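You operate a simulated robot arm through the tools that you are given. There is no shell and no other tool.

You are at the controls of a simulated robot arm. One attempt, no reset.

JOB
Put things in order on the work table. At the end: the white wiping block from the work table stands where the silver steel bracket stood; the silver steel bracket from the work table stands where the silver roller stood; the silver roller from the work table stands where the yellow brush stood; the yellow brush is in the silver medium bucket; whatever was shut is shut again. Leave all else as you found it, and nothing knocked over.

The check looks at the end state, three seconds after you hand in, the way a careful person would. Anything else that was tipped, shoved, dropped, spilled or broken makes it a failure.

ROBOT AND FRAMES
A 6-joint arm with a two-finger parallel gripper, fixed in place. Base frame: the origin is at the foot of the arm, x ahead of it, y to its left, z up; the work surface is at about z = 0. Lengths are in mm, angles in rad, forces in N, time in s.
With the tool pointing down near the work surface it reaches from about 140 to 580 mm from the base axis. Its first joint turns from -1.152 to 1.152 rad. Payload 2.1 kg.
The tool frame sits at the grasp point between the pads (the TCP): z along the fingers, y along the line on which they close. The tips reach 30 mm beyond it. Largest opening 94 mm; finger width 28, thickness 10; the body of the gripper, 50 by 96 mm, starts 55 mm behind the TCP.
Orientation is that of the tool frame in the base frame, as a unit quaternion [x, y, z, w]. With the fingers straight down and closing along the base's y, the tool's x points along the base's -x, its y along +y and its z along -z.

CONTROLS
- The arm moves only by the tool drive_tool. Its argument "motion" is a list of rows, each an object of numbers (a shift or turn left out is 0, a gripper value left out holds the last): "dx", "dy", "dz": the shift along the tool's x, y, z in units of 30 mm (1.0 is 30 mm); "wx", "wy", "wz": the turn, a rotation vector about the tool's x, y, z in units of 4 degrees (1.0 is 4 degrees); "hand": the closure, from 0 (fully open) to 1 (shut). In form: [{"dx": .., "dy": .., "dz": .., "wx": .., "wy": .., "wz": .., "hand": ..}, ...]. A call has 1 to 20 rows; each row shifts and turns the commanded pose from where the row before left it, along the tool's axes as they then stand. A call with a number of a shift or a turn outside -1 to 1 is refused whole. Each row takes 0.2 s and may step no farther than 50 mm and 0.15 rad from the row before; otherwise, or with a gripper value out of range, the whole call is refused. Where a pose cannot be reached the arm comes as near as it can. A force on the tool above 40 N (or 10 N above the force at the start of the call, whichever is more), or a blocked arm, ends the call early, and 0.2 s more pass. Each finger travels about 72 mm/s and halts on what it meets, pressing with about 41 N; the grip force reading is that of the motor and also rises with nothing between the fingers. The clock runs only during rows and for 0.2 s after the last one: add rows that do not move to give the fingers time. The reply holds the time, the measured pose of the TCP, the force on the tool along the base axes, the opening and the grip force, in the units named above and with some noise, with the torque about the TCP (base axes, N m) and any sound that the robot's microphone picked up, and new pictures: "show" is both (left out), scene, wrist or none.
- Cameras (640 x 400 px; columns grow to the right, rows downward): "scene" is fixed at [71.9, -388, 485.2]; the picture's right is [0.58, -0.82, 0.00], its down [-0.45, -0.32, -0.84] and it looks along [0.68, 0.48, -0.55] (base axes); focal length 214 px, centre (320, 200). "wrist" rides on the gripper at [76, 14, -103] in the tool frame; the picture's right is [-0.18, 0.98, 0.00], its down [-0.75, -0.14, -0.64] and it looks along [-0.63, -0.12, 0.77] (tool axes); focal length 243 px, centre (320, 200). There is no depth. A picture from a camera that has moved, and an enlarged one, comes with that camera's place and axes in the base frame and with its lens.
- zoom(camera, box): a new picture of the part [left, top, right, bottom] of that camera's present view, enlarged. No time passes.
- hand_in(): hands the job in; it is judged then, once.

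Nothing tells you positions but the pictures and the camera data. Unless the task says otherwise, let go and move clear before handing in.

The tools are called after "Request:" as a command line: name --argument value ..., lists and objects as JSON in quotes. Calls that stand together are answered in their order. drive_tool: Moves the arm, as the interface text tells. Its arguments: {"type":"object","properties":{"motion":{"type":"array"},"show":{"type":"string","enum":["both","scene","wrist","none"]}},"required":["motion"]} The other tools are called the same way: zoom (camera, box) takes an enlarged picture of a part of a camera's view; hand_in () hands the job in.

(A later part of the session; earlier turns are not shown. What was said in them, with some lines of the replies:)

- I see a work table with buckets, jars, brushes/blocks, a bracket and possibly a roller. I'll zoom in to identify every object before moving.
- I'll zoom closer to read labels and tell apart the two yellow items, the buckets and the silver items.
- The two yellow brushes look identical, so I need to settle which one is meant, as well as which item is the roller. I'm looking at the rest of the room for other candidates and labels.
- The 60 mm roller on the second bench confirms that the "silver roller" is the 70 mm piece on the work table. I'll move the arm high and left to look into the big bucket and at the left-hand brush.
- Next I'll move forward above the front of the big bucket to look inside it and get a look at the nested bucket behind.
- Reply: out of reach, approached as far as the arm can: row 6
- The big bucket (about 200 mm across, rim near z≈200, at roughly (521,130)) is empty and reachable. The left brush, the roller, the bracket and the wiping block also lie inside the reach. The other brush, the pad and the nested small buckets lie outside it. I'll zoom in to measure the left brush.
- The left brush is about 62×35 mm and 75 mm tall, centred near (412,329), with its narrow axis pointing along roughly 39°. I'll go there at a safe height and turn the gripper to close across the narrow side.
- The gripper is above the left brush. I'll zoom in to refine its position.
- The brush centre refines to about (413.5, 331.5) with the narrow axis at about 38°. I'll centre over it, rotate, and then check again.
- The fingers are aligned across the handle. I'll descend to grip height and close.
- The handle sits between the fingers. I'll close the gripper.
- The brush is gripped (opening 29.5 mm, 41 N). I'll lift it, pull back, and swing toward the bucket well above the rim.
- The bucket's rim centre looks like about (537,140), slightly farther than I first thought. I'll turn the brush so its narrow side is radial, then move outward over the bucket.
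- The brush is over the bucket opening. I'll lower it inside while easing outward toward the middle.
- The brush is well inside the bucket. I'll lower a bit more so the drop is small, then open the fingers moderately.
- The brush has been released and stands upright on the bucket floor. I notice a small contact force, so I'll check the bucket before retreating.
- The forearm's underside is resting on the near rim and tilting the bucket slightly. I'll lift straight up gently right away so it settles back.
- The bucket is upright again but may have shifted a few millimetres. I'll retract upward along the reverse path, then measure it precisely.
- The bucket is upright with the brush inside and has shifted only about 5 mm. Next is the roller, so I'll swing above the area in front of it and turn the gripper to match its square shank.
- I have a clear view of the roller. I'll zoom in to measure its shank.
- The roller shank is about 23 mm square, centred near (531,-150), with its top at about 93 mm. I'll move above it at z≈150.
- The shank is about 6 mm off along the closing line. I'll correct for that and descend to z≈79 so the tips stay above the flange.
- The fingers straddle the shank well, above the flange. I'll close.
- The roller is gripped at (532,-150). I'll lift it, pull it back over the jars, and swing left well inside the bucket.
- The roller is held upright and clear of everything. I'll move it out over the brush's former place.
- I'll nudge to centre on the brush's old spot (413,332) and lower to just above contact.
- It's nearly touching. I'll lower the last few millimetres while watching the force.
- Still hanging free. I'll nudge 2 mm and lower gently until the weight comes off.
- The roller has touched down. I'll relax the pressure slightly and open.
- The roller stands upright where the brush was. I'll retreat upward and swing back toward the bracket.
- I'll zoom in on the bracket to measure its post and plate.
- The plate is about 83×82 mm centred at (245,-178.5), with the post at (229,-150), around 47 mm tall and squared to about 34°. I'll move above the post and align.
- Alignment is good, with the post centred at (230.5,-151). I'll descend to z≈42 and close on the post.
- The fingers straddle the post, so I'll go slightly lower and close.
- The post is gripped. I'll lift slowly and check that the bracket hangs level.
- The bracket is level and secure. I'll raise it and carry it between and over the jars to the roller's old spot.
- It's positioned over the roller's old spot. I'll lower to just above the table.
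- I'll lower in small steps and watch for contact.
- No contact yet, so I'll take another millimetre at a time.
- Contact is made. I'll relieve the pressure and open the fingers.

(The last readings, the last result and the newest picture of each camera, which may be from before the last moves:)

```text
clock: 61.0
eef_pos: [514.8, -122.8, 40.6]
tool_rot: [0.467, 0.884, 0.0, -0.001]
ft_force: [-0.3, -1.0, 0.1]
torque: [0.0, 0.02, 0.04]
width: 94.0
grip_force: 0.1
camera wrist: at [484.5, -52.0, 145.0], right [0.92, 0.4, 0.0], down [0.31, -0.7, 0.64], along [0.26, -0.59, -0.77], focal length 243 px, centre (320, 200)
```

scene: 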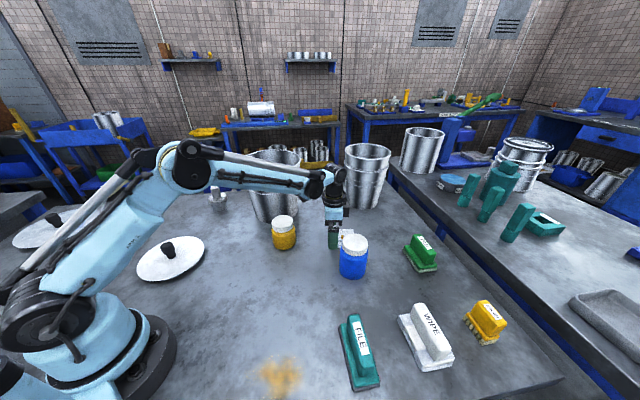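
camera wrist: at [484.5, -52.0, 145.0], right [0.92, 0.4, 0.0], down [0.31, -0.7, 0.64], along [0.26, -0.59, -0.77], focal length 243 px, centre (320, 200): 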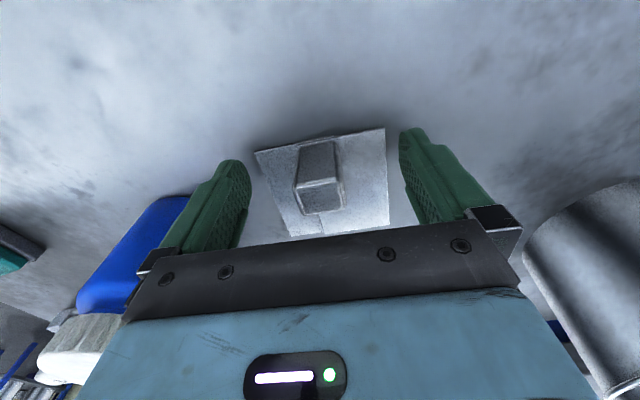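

The bracket sits flat. I'll lift straight up, then move toward the wiping block.

Request:
drive_tool --motion '[{"dz": -0.7}, {"dz": -1}, {"dz": -1}, {"dz": -1}, {"dz": -0.3}, {"dx": -0.0875, "dy": -0.927, "dz": -0.167}, {"dx": -0.0875, "dy": -0.927, "dz": -0.167}, {"dx": -0.0875, "dy": -0.927, "dz": -0.167}, {"dx": -0.0875, "dy": -0.927, "dz": -0.167}, {"dx": -0.0875, "dy": -0.927, "dz": -0.167}, {"dx": -0.0875, "dy": -0.927, "dz": -0.167}, {"dx": -0.0875, "dy": -0.927, "dz": -0.167}, {"dx": -0.0875, "dy": -0.927, "dz": -0.167}, {"dx": -0.0875, "dy": -0.927, "dz": -0.167}, {"dx": -0.0875, "dy": -0.927, "dz": -0.167}, {}]' --show "both"

Request:
zoom --camera "scene" --box '[310, 190, 400, 270]'

```text
clock: 64.4
eef_pos: [298.1, -298.0, 211.1]
tool_rot: [0.468, 0.884, 0.001, 0.0]
ft_force: [0.4, -0.4, -0.6]
torque: [0.02, -0.01, 0.0]
width: 94.0
grip_force: 0.0
camera wrist: at [267.1, -228.0, 315.2], right [0.92, 0.4, 0.0], down [0.31, -0.7, 0.64], along [0.26, -0.59, -0.77], focal length 243 px, centre (320, 200)
```

scene: 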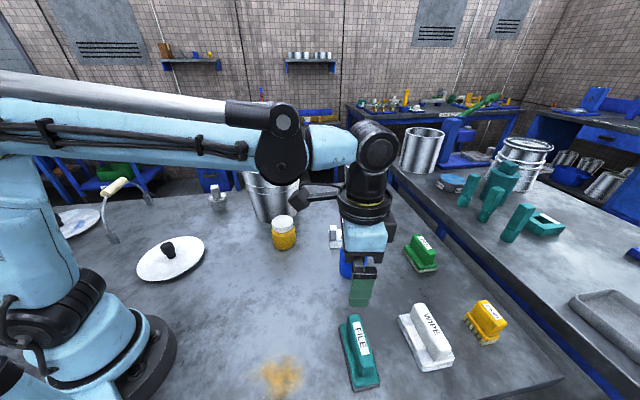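
wrist: 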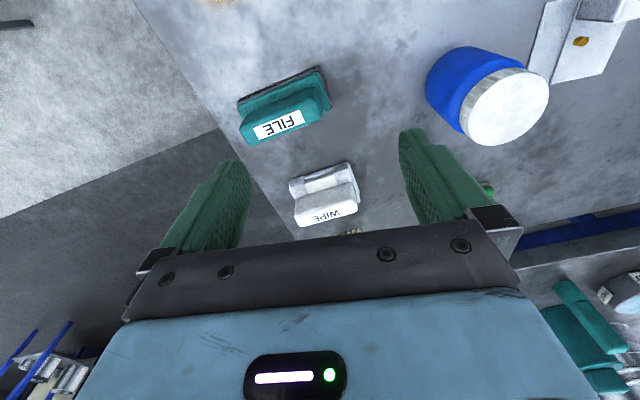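

```text
5.00 times, centred on (355, 230) of scene
camera zoom: at [71.9, -388.1, 485.2], right [0.58, -0.82, 0.0], down [-0.45, -0.32, -0.84], along [0.68, 0.48, -0.55], focal length 1072 px, centre (145, 50)
```

zoom: 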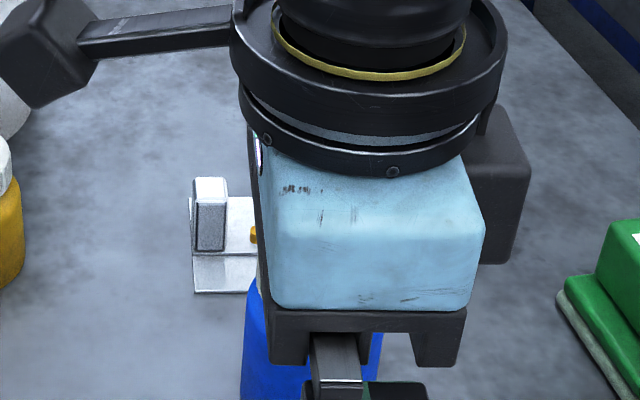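

The bracket stands in place. I'll zoom in on the wiping block to measure it.

Request:
zoom --camera "wrist" --box '[280, 150, 370, 235]'

Request:
zoom --camera "scene" --box '[385, 290, 515, 385]'

```text
4.71 times, centred on (325, 192) of wrist
camera zoom: at [267.1, -228.0, 315.2], right [0.92, 0.4, 0.0], down [0.31, -0.7, 0.64], along [0.26, -0.59, -0.77], focal length 1142 px, centre (296, 235)
```

zoom: 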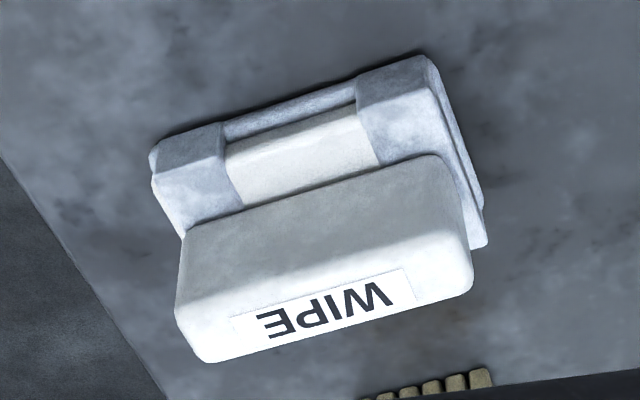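

```text
4.21 times, centred on (450, 338) of scene
camera zoom: at [71.9, -388.1, 485.2], right [0.58, -0.82, 0.0], down [-0.45, -0.32, -0.84], along [0.68, 0.48, -0.55], focal length 903 px, centre (-227, -379)
```

zoom: 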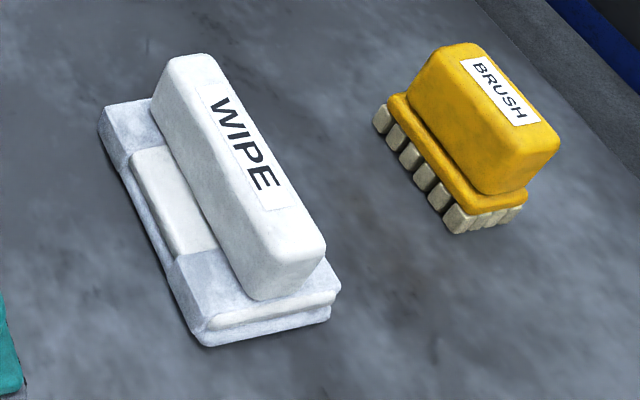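

The handle of the wiping block is centred near (372,-446), about 25 mm wide, with its long axis at about 45° and its top near 55 mm. I'll rotate the gripper at this safe height first.

Request:
drive_tool --motion '[{"wz": 0.99}, {"wz": 0.99}, {"wz": 0.99}, {"wz": 0.99}, {"wz": 0.99}, {"wz": 0.99}, {"wz": 0.99}, {"wz": 0.99}, {"wz": 0.99}, {"wz": 0.99}, {"wz": 0.99}, {"wz": 0.99}, {"wz": 0.99}, {"wz": 0.99}, {"wz": 0.99}, {"wz": 0.99}, {"wz": 0.99}, {"wz": 0.99}, {"wz": 0.99}, {"wz": 0.99}]' --show "wrist"

```text
clock: 68.6
eef_pos: [299.0, -300.6, 210.2]
tool_rot: [0.924, 0.383, 0.001, -0.001]
ft_force: [-0.2, -0.2, 0.8]
torque: [-0.04, 0.01, -0.02]
width: 94.0
grip_force: 0.0
camera wrist: at [364.1, -257.5, 314.6], right [0.57, -0.82, 0.0], down [-0.63, -0.43, 0.64], along [-0.53, -0.36, -0.77], focal length 243 px, centre (320, 200)
```

wrist: 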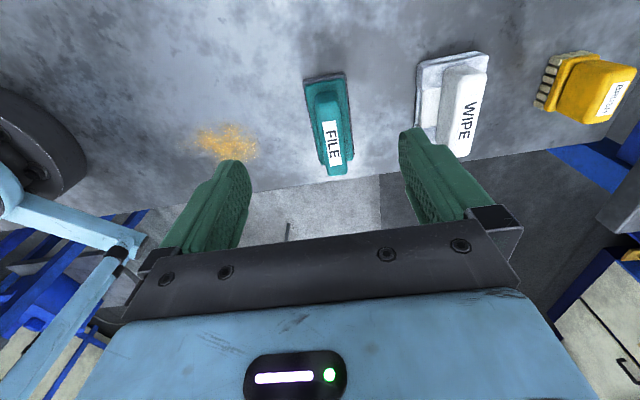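

Request:
zoom --camera "wrist" --box '[400, 40, 510, 170]'

Request:
zoom --camera "wrist" --box '[290, 60, 370, 185]'

```text
3.08 times, centred on (455, 105) of wrist
camera zoom: at [364.1, -257.5, 314.6], right [0.57, -0.82, 0.0], down [-0.63, -0.43, 0.64], along [-0.53, -0.36, -0.77], focal length 746 px, centre (-95, 492)
```

zoom: 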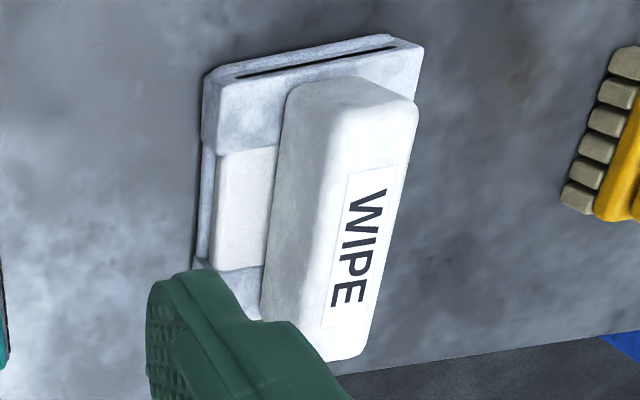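

```text
3.20 times, centred on (330, 122) of wrist
camera zoom: at [364.1, -257.5, 314.6], right [0.57, -0.82, 0.0], down [-0.63, -0.43, 0.64], along [-0.53, -0.36, -0.77], focal length 776 px, centre (288, 448)
```

zoom: 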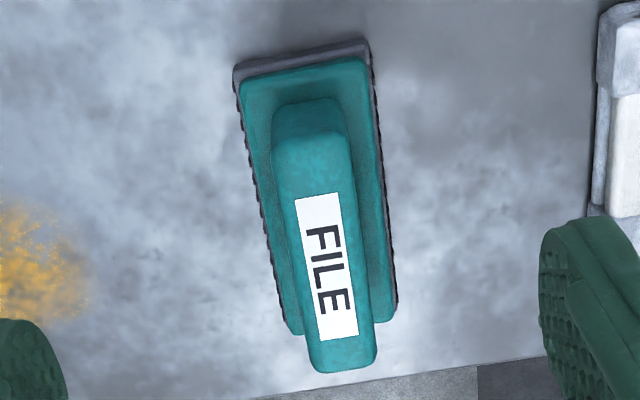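

The wiping block's centre is about (372,-446), at the edge of reach. I'll approach at z≈105 slightly short of centre, with the open fingers still straddling the handle.

Request:
drive_tool --motion '[{"wz": -0.3}, {"dx": -0.325, "dy": 0.925, "dz": 0.7}, {"dx": -0.325, "dy": 0.925, "dz": 0.7}, {"dx": -0.325, "dy": 0.925, "dz": 0.7}, {"dx": -0.325, "dy": 0.925, "dz": 0.7}, {"dx": -0.325, "dy": 0.925, "dz": 0.7}, {}]' --show "both"

Request:
zoom --camera "scene" --box '[370, 240, 530, 390]'

```text
clock: 70.2
eef_pos: [364.7, -433.7, 105.6]
tool_rot: [0.919, 0.394, 0.001, 0.0]
ft_force: [0.3, 0.3, 0.4]
torque: [0.01, 0.02, 0.0]
width: 94.0
grip_force: 0.1
camera wrist: at [427.9, -388.4, 210.3], right [0.58, -0.81, 0.0], down [-0.62, -0.45, 0.64], along [-0.52, -0.37, -0.77], focal length 243 px, centre (320, 200)
```

scene: 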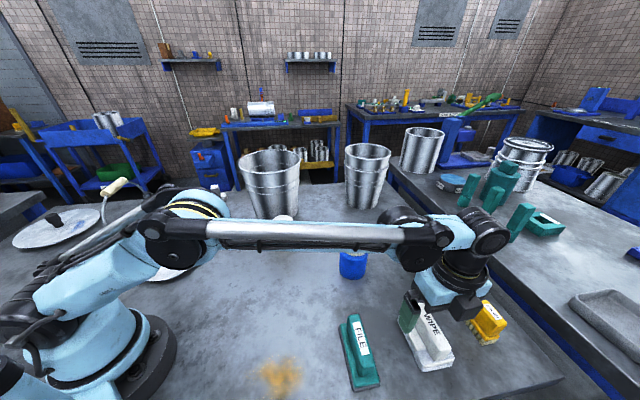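
wrist: 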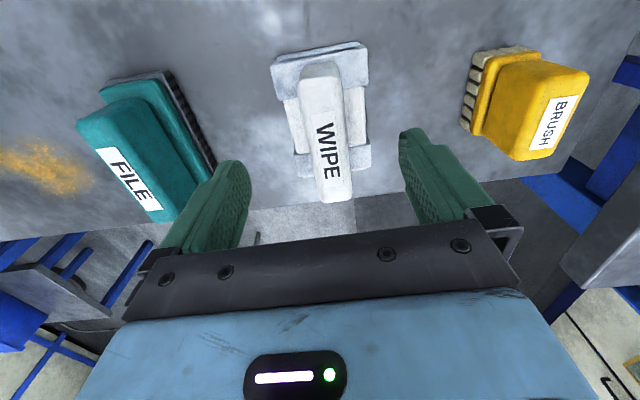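

```text
2.67 times, centred on (450, 315) of scene
camera zoom: at [71.9, -388.1, 485.2], right [0.58, -0.82, 0.0], down [-0.45, -0.32, -0.84], along [0.68, 0.48, -0.55], focal length 572 px, centre (-27, -107)
```

zoom: 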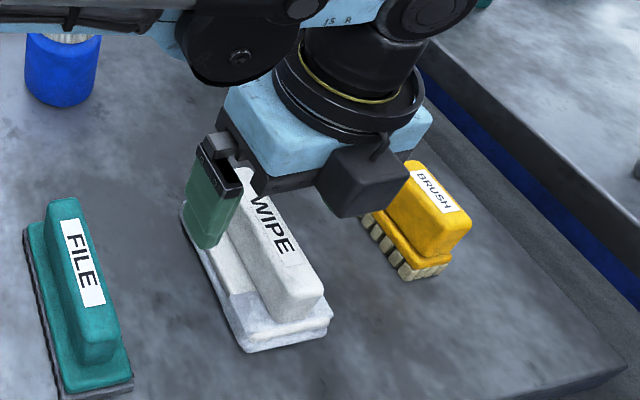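

The wiping block is nearly centred between the fingers. I'll descend to z≈58 with a small outward correction.

Request:
drive_tool --motion '[{"dx": -0.05, "dy": 0.05, "dz": 0.6}, {"dx": -0.05, "dy": 0.1, "dz": 0.6}, {"dy": 0.05, "dz": 0.35}, {}]' --show "both"

Request:
zoom --camera "scene" --box '[370, 260, 510, 390]'

Request:
zoom --camera "wrist" --box '[200, 50, 460, 250]'

```text
clock: 71.2
eef_pos: [368.2, -439.1, 56.2]
tool_rot: [0.919, 0.393, 0.0, 0.0]
ft_force: [0.1, -0.8, 0.2]
torque: [-0.01, -0.01, -0.03]
width: 94.0
grip_force: 0.2
camera wrist: at [431.5, -393.2, 161.3], right [0.58, -0.81, 0.0], down [-0.62, -0.45, 0.64], along [-0.52, -0.37, -0.77], focal length 243 px, centre (320, 200)
```

scene: 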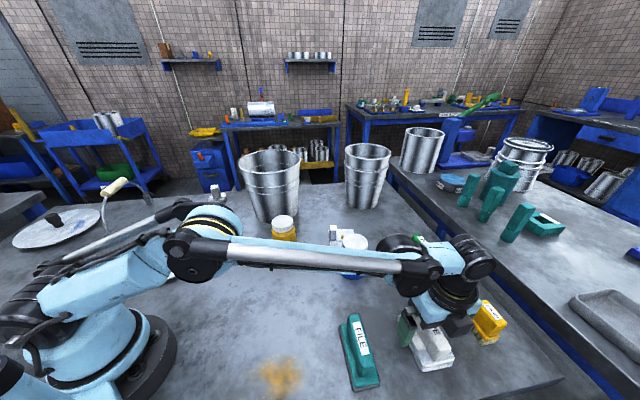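
wrist: 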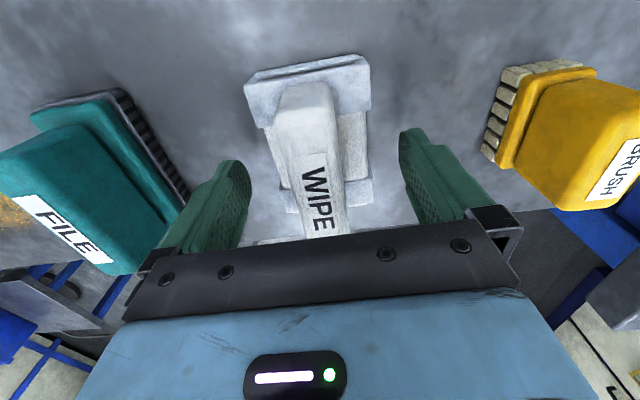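

```text
3.08 times, centred on (440, 325) of scene
camera zoom: at [71.9, -388.0, 485.2], right [0.58, -0.82, 0.0], down [-0.45, -0.32, -0.84], along [0.68, 0.48, -0.55], focal length 660 px, centre (-49, -185)
```

zoom: 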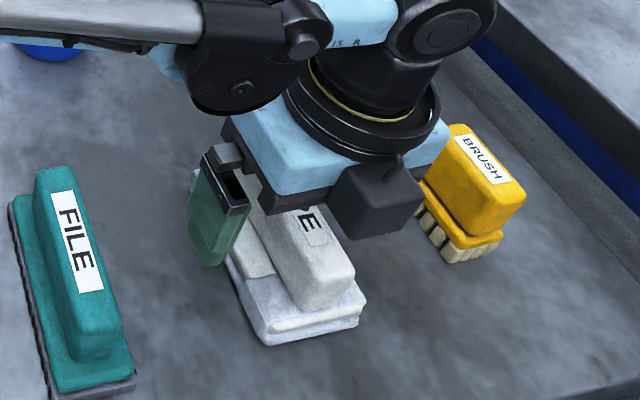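

```text
2.00 times, centred on (330, 150) of wrist
camera zoom: at [431.5, -393.2, 161.3], right [0.58, -0.81, 0.0], down [-0.62, -0.45, 0.64], along [-0.52, -0.37, -0.77], focal length 485 px, centre (300, 300)
```

zoom: 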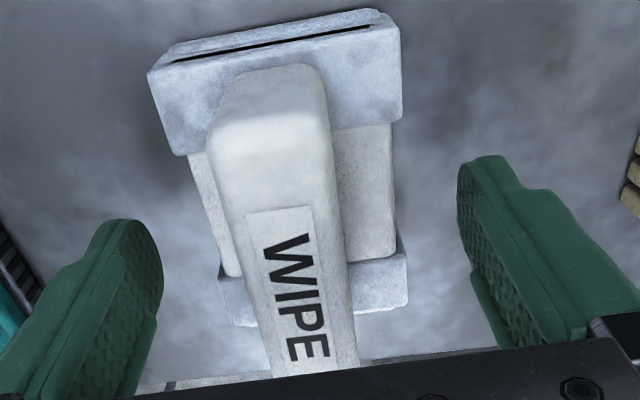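

The fingers straddle the handle with the tips just above the base. I'll close the gripper.

Request:
drive_tool --motion '[{"hand": 0.4}, {"hand": 0.7}, {"hand": 1}, {"hand": 1}, {"hand": 1}, {"hand": 1}, {"hand": 1}]' --show "both"

Request:
zoom --camera "scene" --box '[370, 260, 510, 390]'

```text
clock: 72.8
eef_pos: [367.5, -439.5, 57.8]
tool_rot: [0.92, 0.393, 0.001, 0.0]
ft_force: [-0.7, 0.1, 0.7]
torque: [0.02, -0.01, 0.05]
width: 29.8
grip_force: 41.0
camera wrist: at [431.4, -393.2, 161.6], right [0.58, -0.81, 0.0], down [-0.62, -0.45, 0.64], along [-0.52, -0.37, -0.77], focal length 243 px, centre (320, 200)
```

scene: 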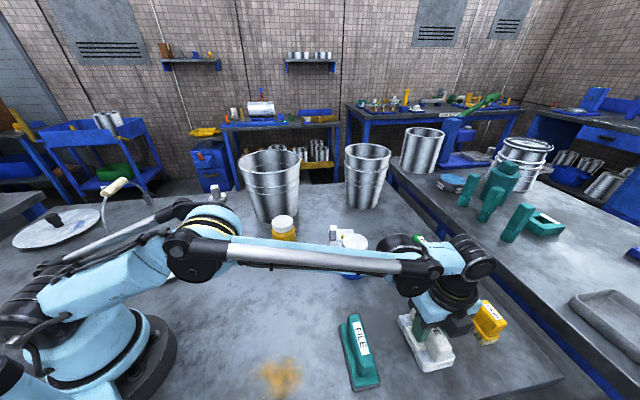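
wrist: 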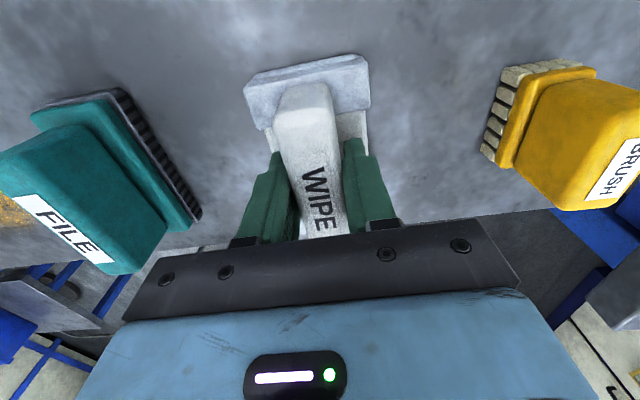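

```text
3.08 times, centred on (440, 325) of scene
camera zoom: at [71.9, -388.0, 485.2], right [0.58, -0.82, 0.0], down [-0.45, -0.32, -0.84], along [0.68, 0.48, -0.55], focal length 660 px, centre (-49, -185)
```

zoom: 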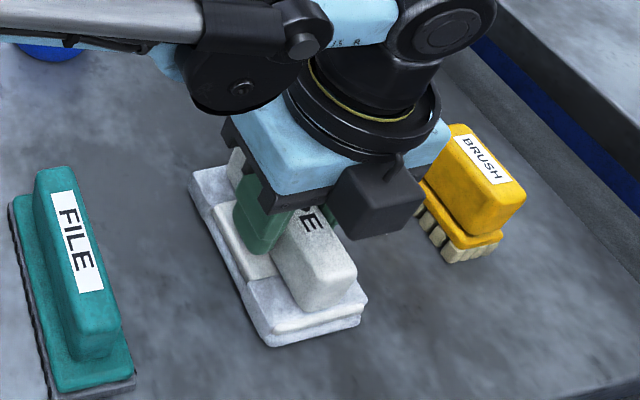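

The block is gripped near its centre. I'll lift slightly, then rise while pulling inward so it clears the FILE block, and carry it over the bracket's old spot.

Request:
drive_tool --motion '[{"dz": -0.4}, {"dx": 0.037, "dy": -0.331, "dz": -0.667}, {"dx": 0.055, "dy": -0.497, "dz": -0.9}, {"dx": 0.055, "dy": -0.497, "dz": -0.9}, {"dx": 0.074, "dy": -0.663, "dz": -0.9}, {"dx": 0.074, "dy": -0.663, "dz": -0.9}, {}]' --show "both"

```text
clock: 74.4
eef_pos: [317.3, -380.4, 201.3]
tool_rot: [0.92, 0.393, 0.001, 0.0]
ft_force: [0.4, 0.0, -1.6]
torque: [0.02, 0.01, -0.01]
width: 29.9
grip_force: 40.9
camera wrist: at [380.8, -334.8, 304.6], right [0.58, -0.81, 0.0], down [-0.62, -0.45, 0.64], along [-0.52, -0.37, -0.77], focal length 243 px, centre (320, 200)
```

scene: 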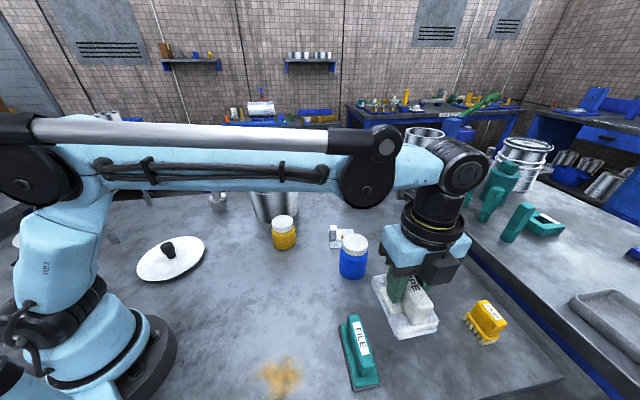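
wrist: 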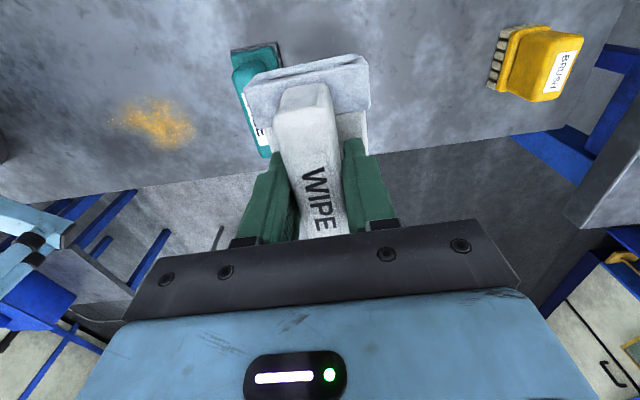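

The block is held level at a safe height. I'll carry it to the bracket's old place.

Request:
drive_tool --motion '[{"dx": 0.4225, "dy": -0.79}, {"dx": 0.4225, "dy": -0.79}, {"dx": 0.4225, "dy": -0.79}, {"dx": 0.4225, "dy": -0.79}, {"dx": 0.4225, "dy": -0.79}, {"dx": 0.4225, "dy": -0.79}, {"dx": 0.4225, "dy": -0.79}, {"dx": 0.4225, "dy": -0.79}, {"dz": 1}, {"dz": 1}, {"dz": 1}, {}, {}]' --show "both"

```text
clock: 77.2
eef_pos: [248.3, -172.1, 108.7]
tool_rot: [0.919, 0.393, 0.001, -0.001]
ft_force: [-0.1, 0.0, -1.4]
torque: [0.02, -0.02, 0.0]
width: 29.7
grip_force: 41.7
camera wrist: at [311.8, -127.3, 213.1], right [0.58, -0.81, 0.0], down [-0.62, -0.45, 0.64], along [-0.52, -0.37, -0.77], focal length 243 px, centre (320, 200)
```

scene: 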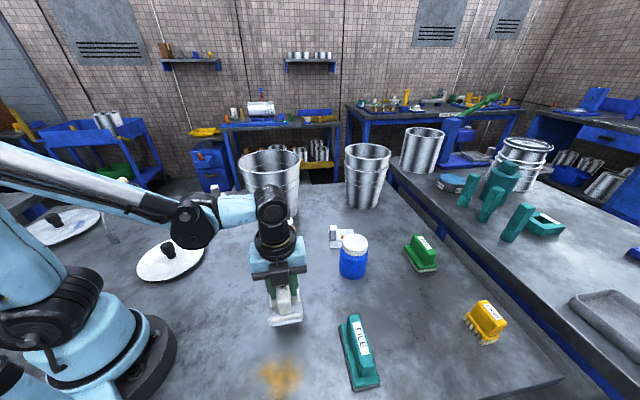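
wrist: 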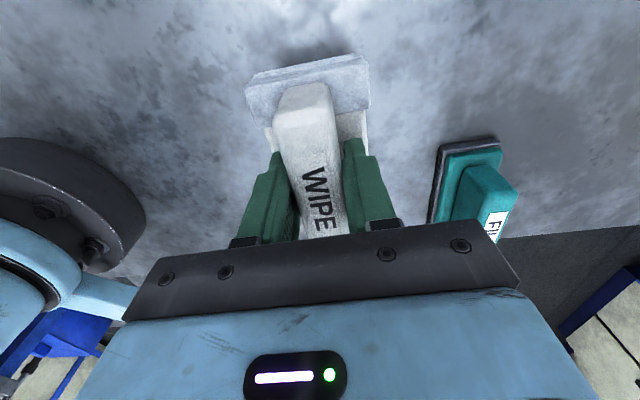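

I'll make a small correction and lower to just above the table.

Request:
drive_tool --motion '[{"dx": -0.04, "dy": 0.12, "dz": 0.5}, {"dz": 0.7}, {"dz": 0.35}, {}]' --show "both"

Request:
zoom --camera "scene" --box '[230, 240, 340, 350]'

```text
clock: 78.2
eef_pos: [252.0, -175.9, 62.5]
tool_rot: [0.92, 0.393, 0.001, 0.0]
ft_force: [-0.3, 1.0, -0.8]
torque: [0.04, -0.02, -0.01]
width: 29.6
grip_force: 40.7
camera wrist: at [315.1, -130.8, 166.5], right [0.58, -0.81, 0.0], down [-0.62, -0.45, 0.64], along [-0.52, -0.37, -0.77], focal length 243 px, centre (320, 200)
```

scene: 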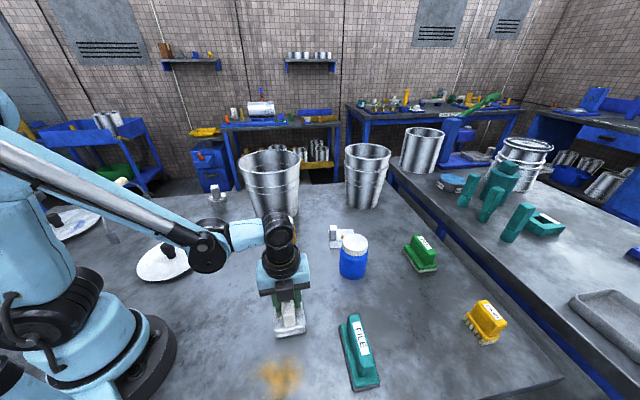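
wrist: 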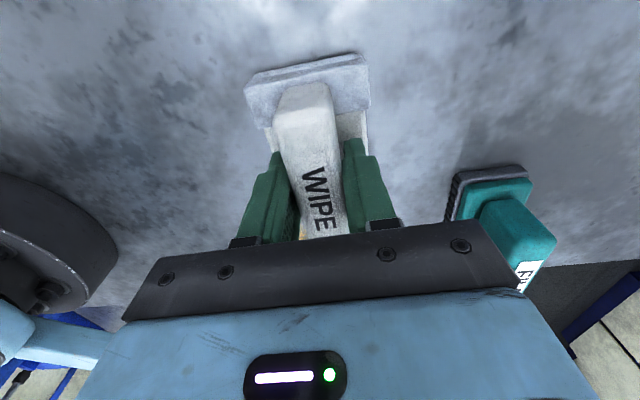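

```text
3.64 times, centred on (285, 295) of scene
camera zoom: at [71.9, -388.0, 485.2], right [0.58, -0.82, 0.0], down [-0.45, -0.32, -0.84], along [0.68, 0.48, -0.55], focal length 780 px, centre (447, -146)
```

zoom: 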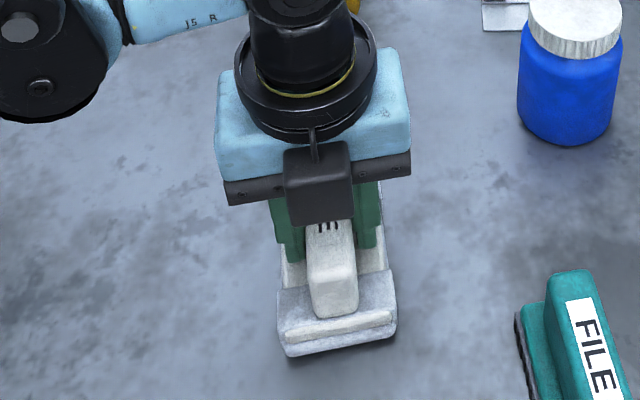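

I'll lower in small steps until contact.

Request:
drive_tool --motion '[{"dz": 0.06}, {"dz": 0.04}, {}]' --show "none"

```text
clock: 79.0
eef_pos: [252.9, -176.2, 59.7]
tool_rot: [0.92, 0.393, 0.0, 0.0]
ft_force: [-0.3, 0.1, -0.9]
torque: [0.02, 0.02, 0.02]
width: 29.4
grip_force: 41.0
```

Request:
drive_tool --motion '[{"dz": 0.04}, {}]' --show "none"

```text
clock: 79.6
eef_pos: [251.0, -178.6, 57.4]
tool_rot: [0.92, 0.393, 0.001, 0.0]
ft_force: [-0.2, -0.2, -1.5]
torque: [-0.01, 0.0, 0.01]
width: 29.8
grip_force: 41.5
```

Request:
drive_tool --motion '[{"dz": 0.03}, {}]' --show "none"

```text
clock: 80.2
eef_pos: [251.9, -177.3, 58.5]
tool_rot: [0.919, 0.393, 0.001, -0.001]
ft_force: [-1.3, 0.1, 6.0]
torque: [0.06, -0.09, -0.04]
width: 29.7
grip_force: 40.7
```

The block has touched down. I'll open the gripper.

Request:
drive_tool --motion '[{"dz": -0.01}, {"hand": 0.5}, {"hand": 0.3}, {"hand": 0}, {"hand": 0}, {}]' --show "both"

```text
clock: 81.6
eef_pos: [251.5, -176.2, 57.6]
tool_rot: [0.92, 0.393, 0.001, -0.001]
ft_force: [-1.1, -0.1, 0.7]
torque: [0.0, 0.01, 0.0]
width: 93.7
grip_force: 0.0
camera wrist: at [315.8, -131.5, 161.4], right [0.58, -0.81, 0.0], down [-0.62, -0.45, 0.64], along [-0.52, -0.37, -0.77], focal length 243 px, centre (320, 200)
```

scene: 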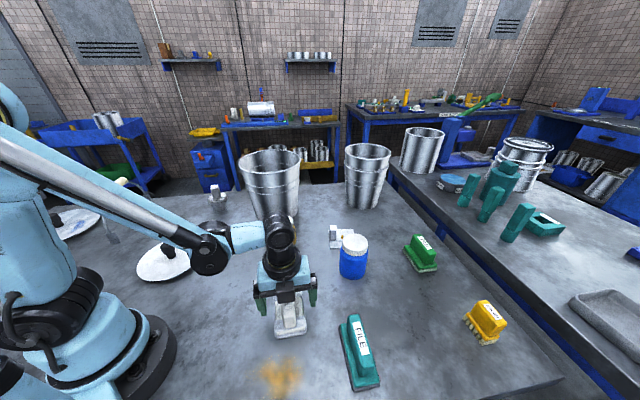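
wrist: 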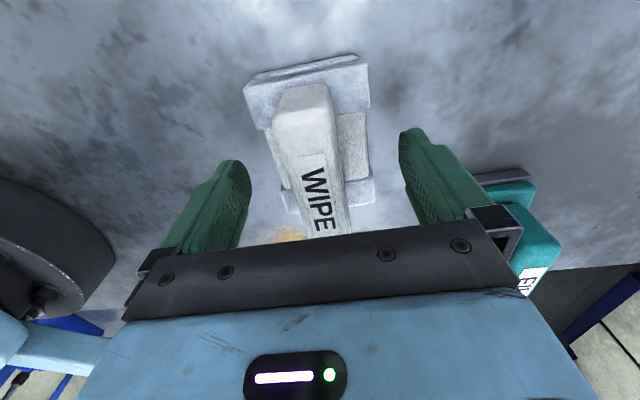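

Released. I'll lift straight up and get clear, then inspect the whole scene.

Request:
drive_tool --motion '[{"dz": -0.7}, {"dz": -1}, {"dz": -1}, {"dz": -1}, {"dz": -1}, {"dz": -1}, {"dz": -1}, {"dz": -1}, {}]' --show "both"

Request:
zoom --camera "scene" --box '[230, 270, 400, 400]'

Request:
zoom --camera "scene" --box '[310, 190, 400, 290]'

Request:
zoom --camera "scene" --box '[230, 135, 320, 225]'

Request:
zoom --camera "scene" --box '[190, 170, 250, 230]'

```text
clock: 83.6
eef_pos: [252.3, -177.3, 289.7]
tool_rot: [0.919, 0.393, 0.001, 0.0]
ft_force: [0.6, -0.3, 0.0]
torque: [-0.03, 0.03, 0.0]
width: 94.1
grip_force: 0.1
camera wrist: at [315.6, -132.3, 394.5], right [0.58, -0.81, 0.0], down [-0.62, -0.45, 0.64], along [-0.52, -0.37, -0.77], focal length 243 px, centre (320, 200)
```

scene: 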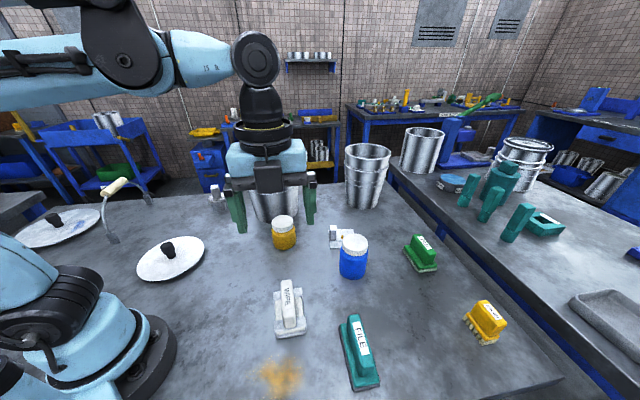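
wrist: 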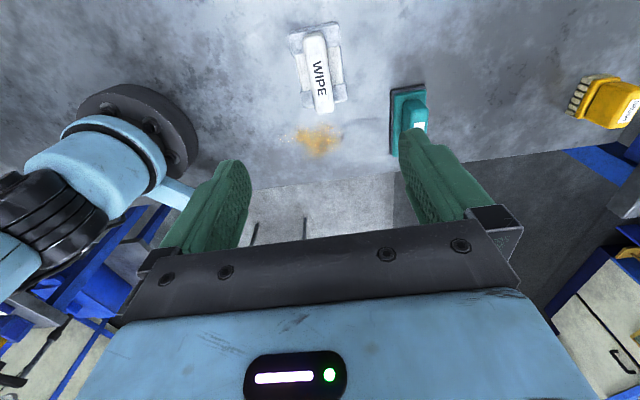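

```text
3.08 times, centred on (315, 335) of scene
camera zoom: at [71.9, -388.0, 485.2], right [0.58, -0.82, 0.0], down [-0.45, -0.32, -0.84], along [0.68, 0.48, -0.55], focal length 660 px, centre (335, -215)
```

zoom: 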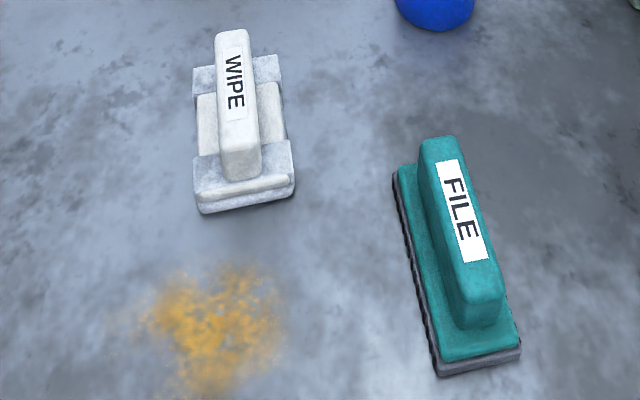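

```text
4.00 times, centred on (355, 240) of scene
camera zoom: at [71.9, -388.0, 485.2], right [0.58, -0.82, 0.0], down [-0.45, -0.32, -0.84], along [0.68, 0.48, -0.55], focal length 858 px, centre (180, 40)
```

zoom: 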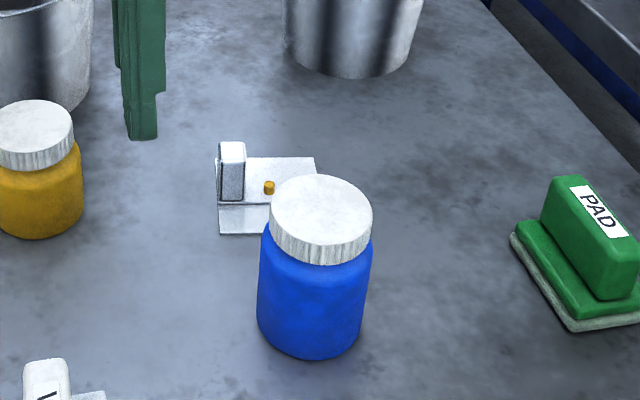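

```text
4.44 times, centred on (275, 180) of scene
camera zoom: at [71.9, -388.0, 485.2], right [0.58, -0.82, 0.0], down [-0.45, -0.32, -0.84], along [0.68, 0.48, -0.55], focal length 953 px, centre (520, 289)
```

zoom: 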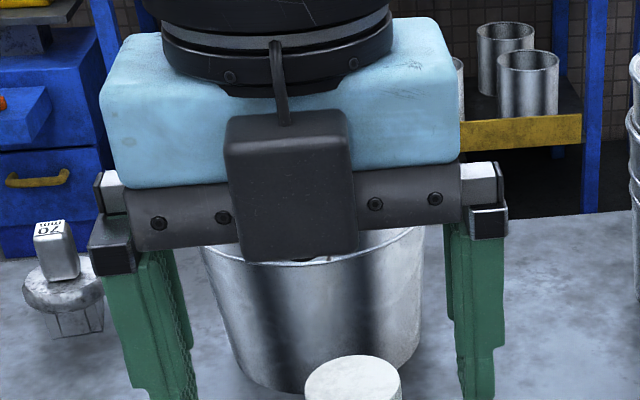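

```text
6.67 times, centred on (220, 200) of scene
camera zoom: at [71.9, -388.0, 485.2], right [0.58, -0.82, 0.0], down [-0.45, -0.32, -0.84], along [0.68, 0.48, -0.55], focal length 1430 px, centre (987, 200)
```

zoom: 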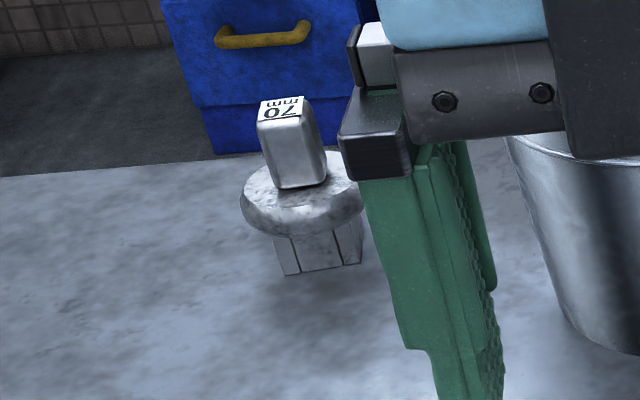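

All four items are in place: the wiping block at (248,-180), the bracket near (530,-151), the roller at the brush's spot and the brush in the bucket. I'll move the arm up and clear to measure the bucket's slight shift and confirm everything.

Request:
drive_tool --motion '[{"dx": 0.724, "dy": -0.69, "dz": -0.61}, {"dx": 0.724, "dy": -0.69, "dz": -0.61}, {"dx": 0.724, "dy": -0.69, "dz": -0.61}, {"dx": 0.724, "dy": -0.69, "dz": -0.61}, {"dx": 0.724, "dy": -0.69, "dz": -0.61}, {"dx": 0.724, "dy": -0.69, "dz": -0.61}, {}]' --show "both"

Request:
zoom --camera "scene" --box '[230, 135, 320, 225]'

Request:
zoom --camera "scene" --box '[180, 130, 400, 290]'

```text
clock: 85.2
eef_pos: [250.6, 1.7, 403.2]
tool_rot: [0.919, 0.393, 0.0, 0.0]
ft_force: [-0.2, -0.4, 0.5]
torque: [0.01, 0.0, 0.0]
width: 94.1
grip_force: 0.1
camera wrist: at [314.0, 46.5, 507.0], right [0.58, -0.81, 0.0], down [-0.62, -0.45, 0.64], along [-0.52, -0.37, -0.77], focal length 243 px, centre (320, 200)
```

scene: 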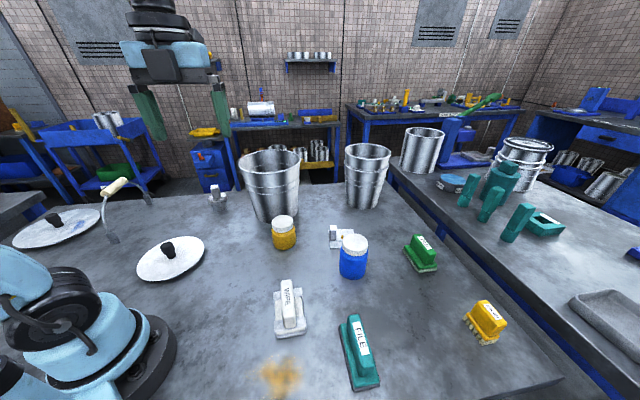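
wrist: 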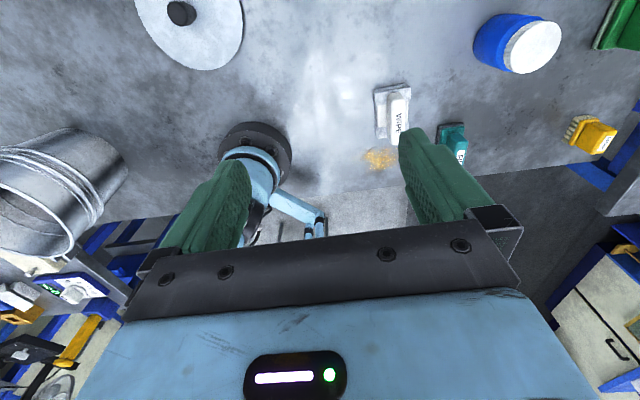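

```text
4.44 times, centred on (275, 180) of scene
camera zoom: at [71.9, -388.0, 485.2], right [0.58, -0.82, 0.0], down [-0.45, -0.32, -0.84], along [0.68, 0.48, -0.55], focal length 953 px, centre (520, 289)
```

zoom: 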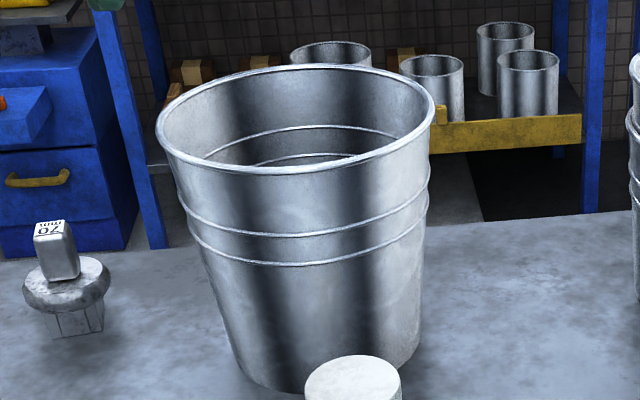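

```text
2.50 times, centred on (290, 210) of scene
camera zoom: at [71.9, -388.0, 485.2], right [0.58, -0.82, 0.0], down [-0.45, -0.32, -0.84], along [0.68, 0.48, -0.55], focal length 536 px, centre (395, 175)
```

zoom: 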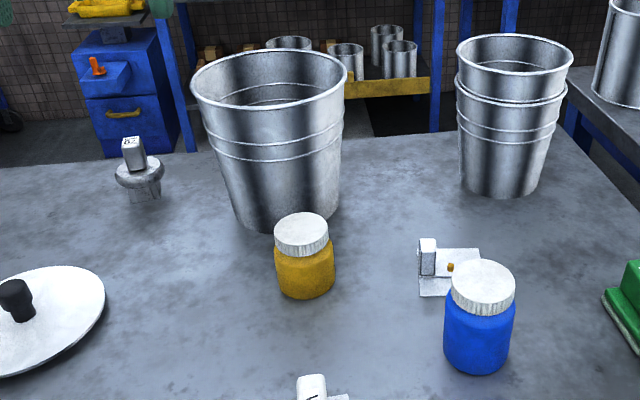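

Everything is in order. The wiping block stands at the bracket's place, the bracket at the roller's place and the roller at the brush's place, and the brush is in the upright bucket. The jars, the lids and the other items look unmoved, the bucket has shifted by only about 5 mm, and the arm is clear, so I'm handing in.

Request:
hand_in

```text
The job is handed in.
```

I finished all four moves and handed the job in; I don't have the verdict. My last pictures showed everything standing and the arm clear, but two points could count against it:

- **Bucket nudged:** while I lowered the brush, the arm's forearm leaned on the rim of the large bucket and tilted it briefly. It settled upright again, about 5 mm from where it stood. I left it there, because pushing it back risked knocking it over.
- **Two judgement calls:** there were two identical yellow brushes on the table, and the job didn't say which. I used the left one, because the other was outside the arm's stated reach. I also took the large open bucket as the "medium" one, because it was the only bucket within that reach.

Where things ended up:

| Item | Final place |
|---|---|
| White wiping block | Where the bracket stood, within a few mm |
| Steel bracket | Where the roller stood, flat, within about 7 mm |
| Roller (the 70 mm one) | Where the left brush stood, upright |
| Yellow brush | Inside the large open bucket, upright when last seen |

Nothing I handled was shut to begin with. The jars, the lids on the table and the other tools look unmoved.
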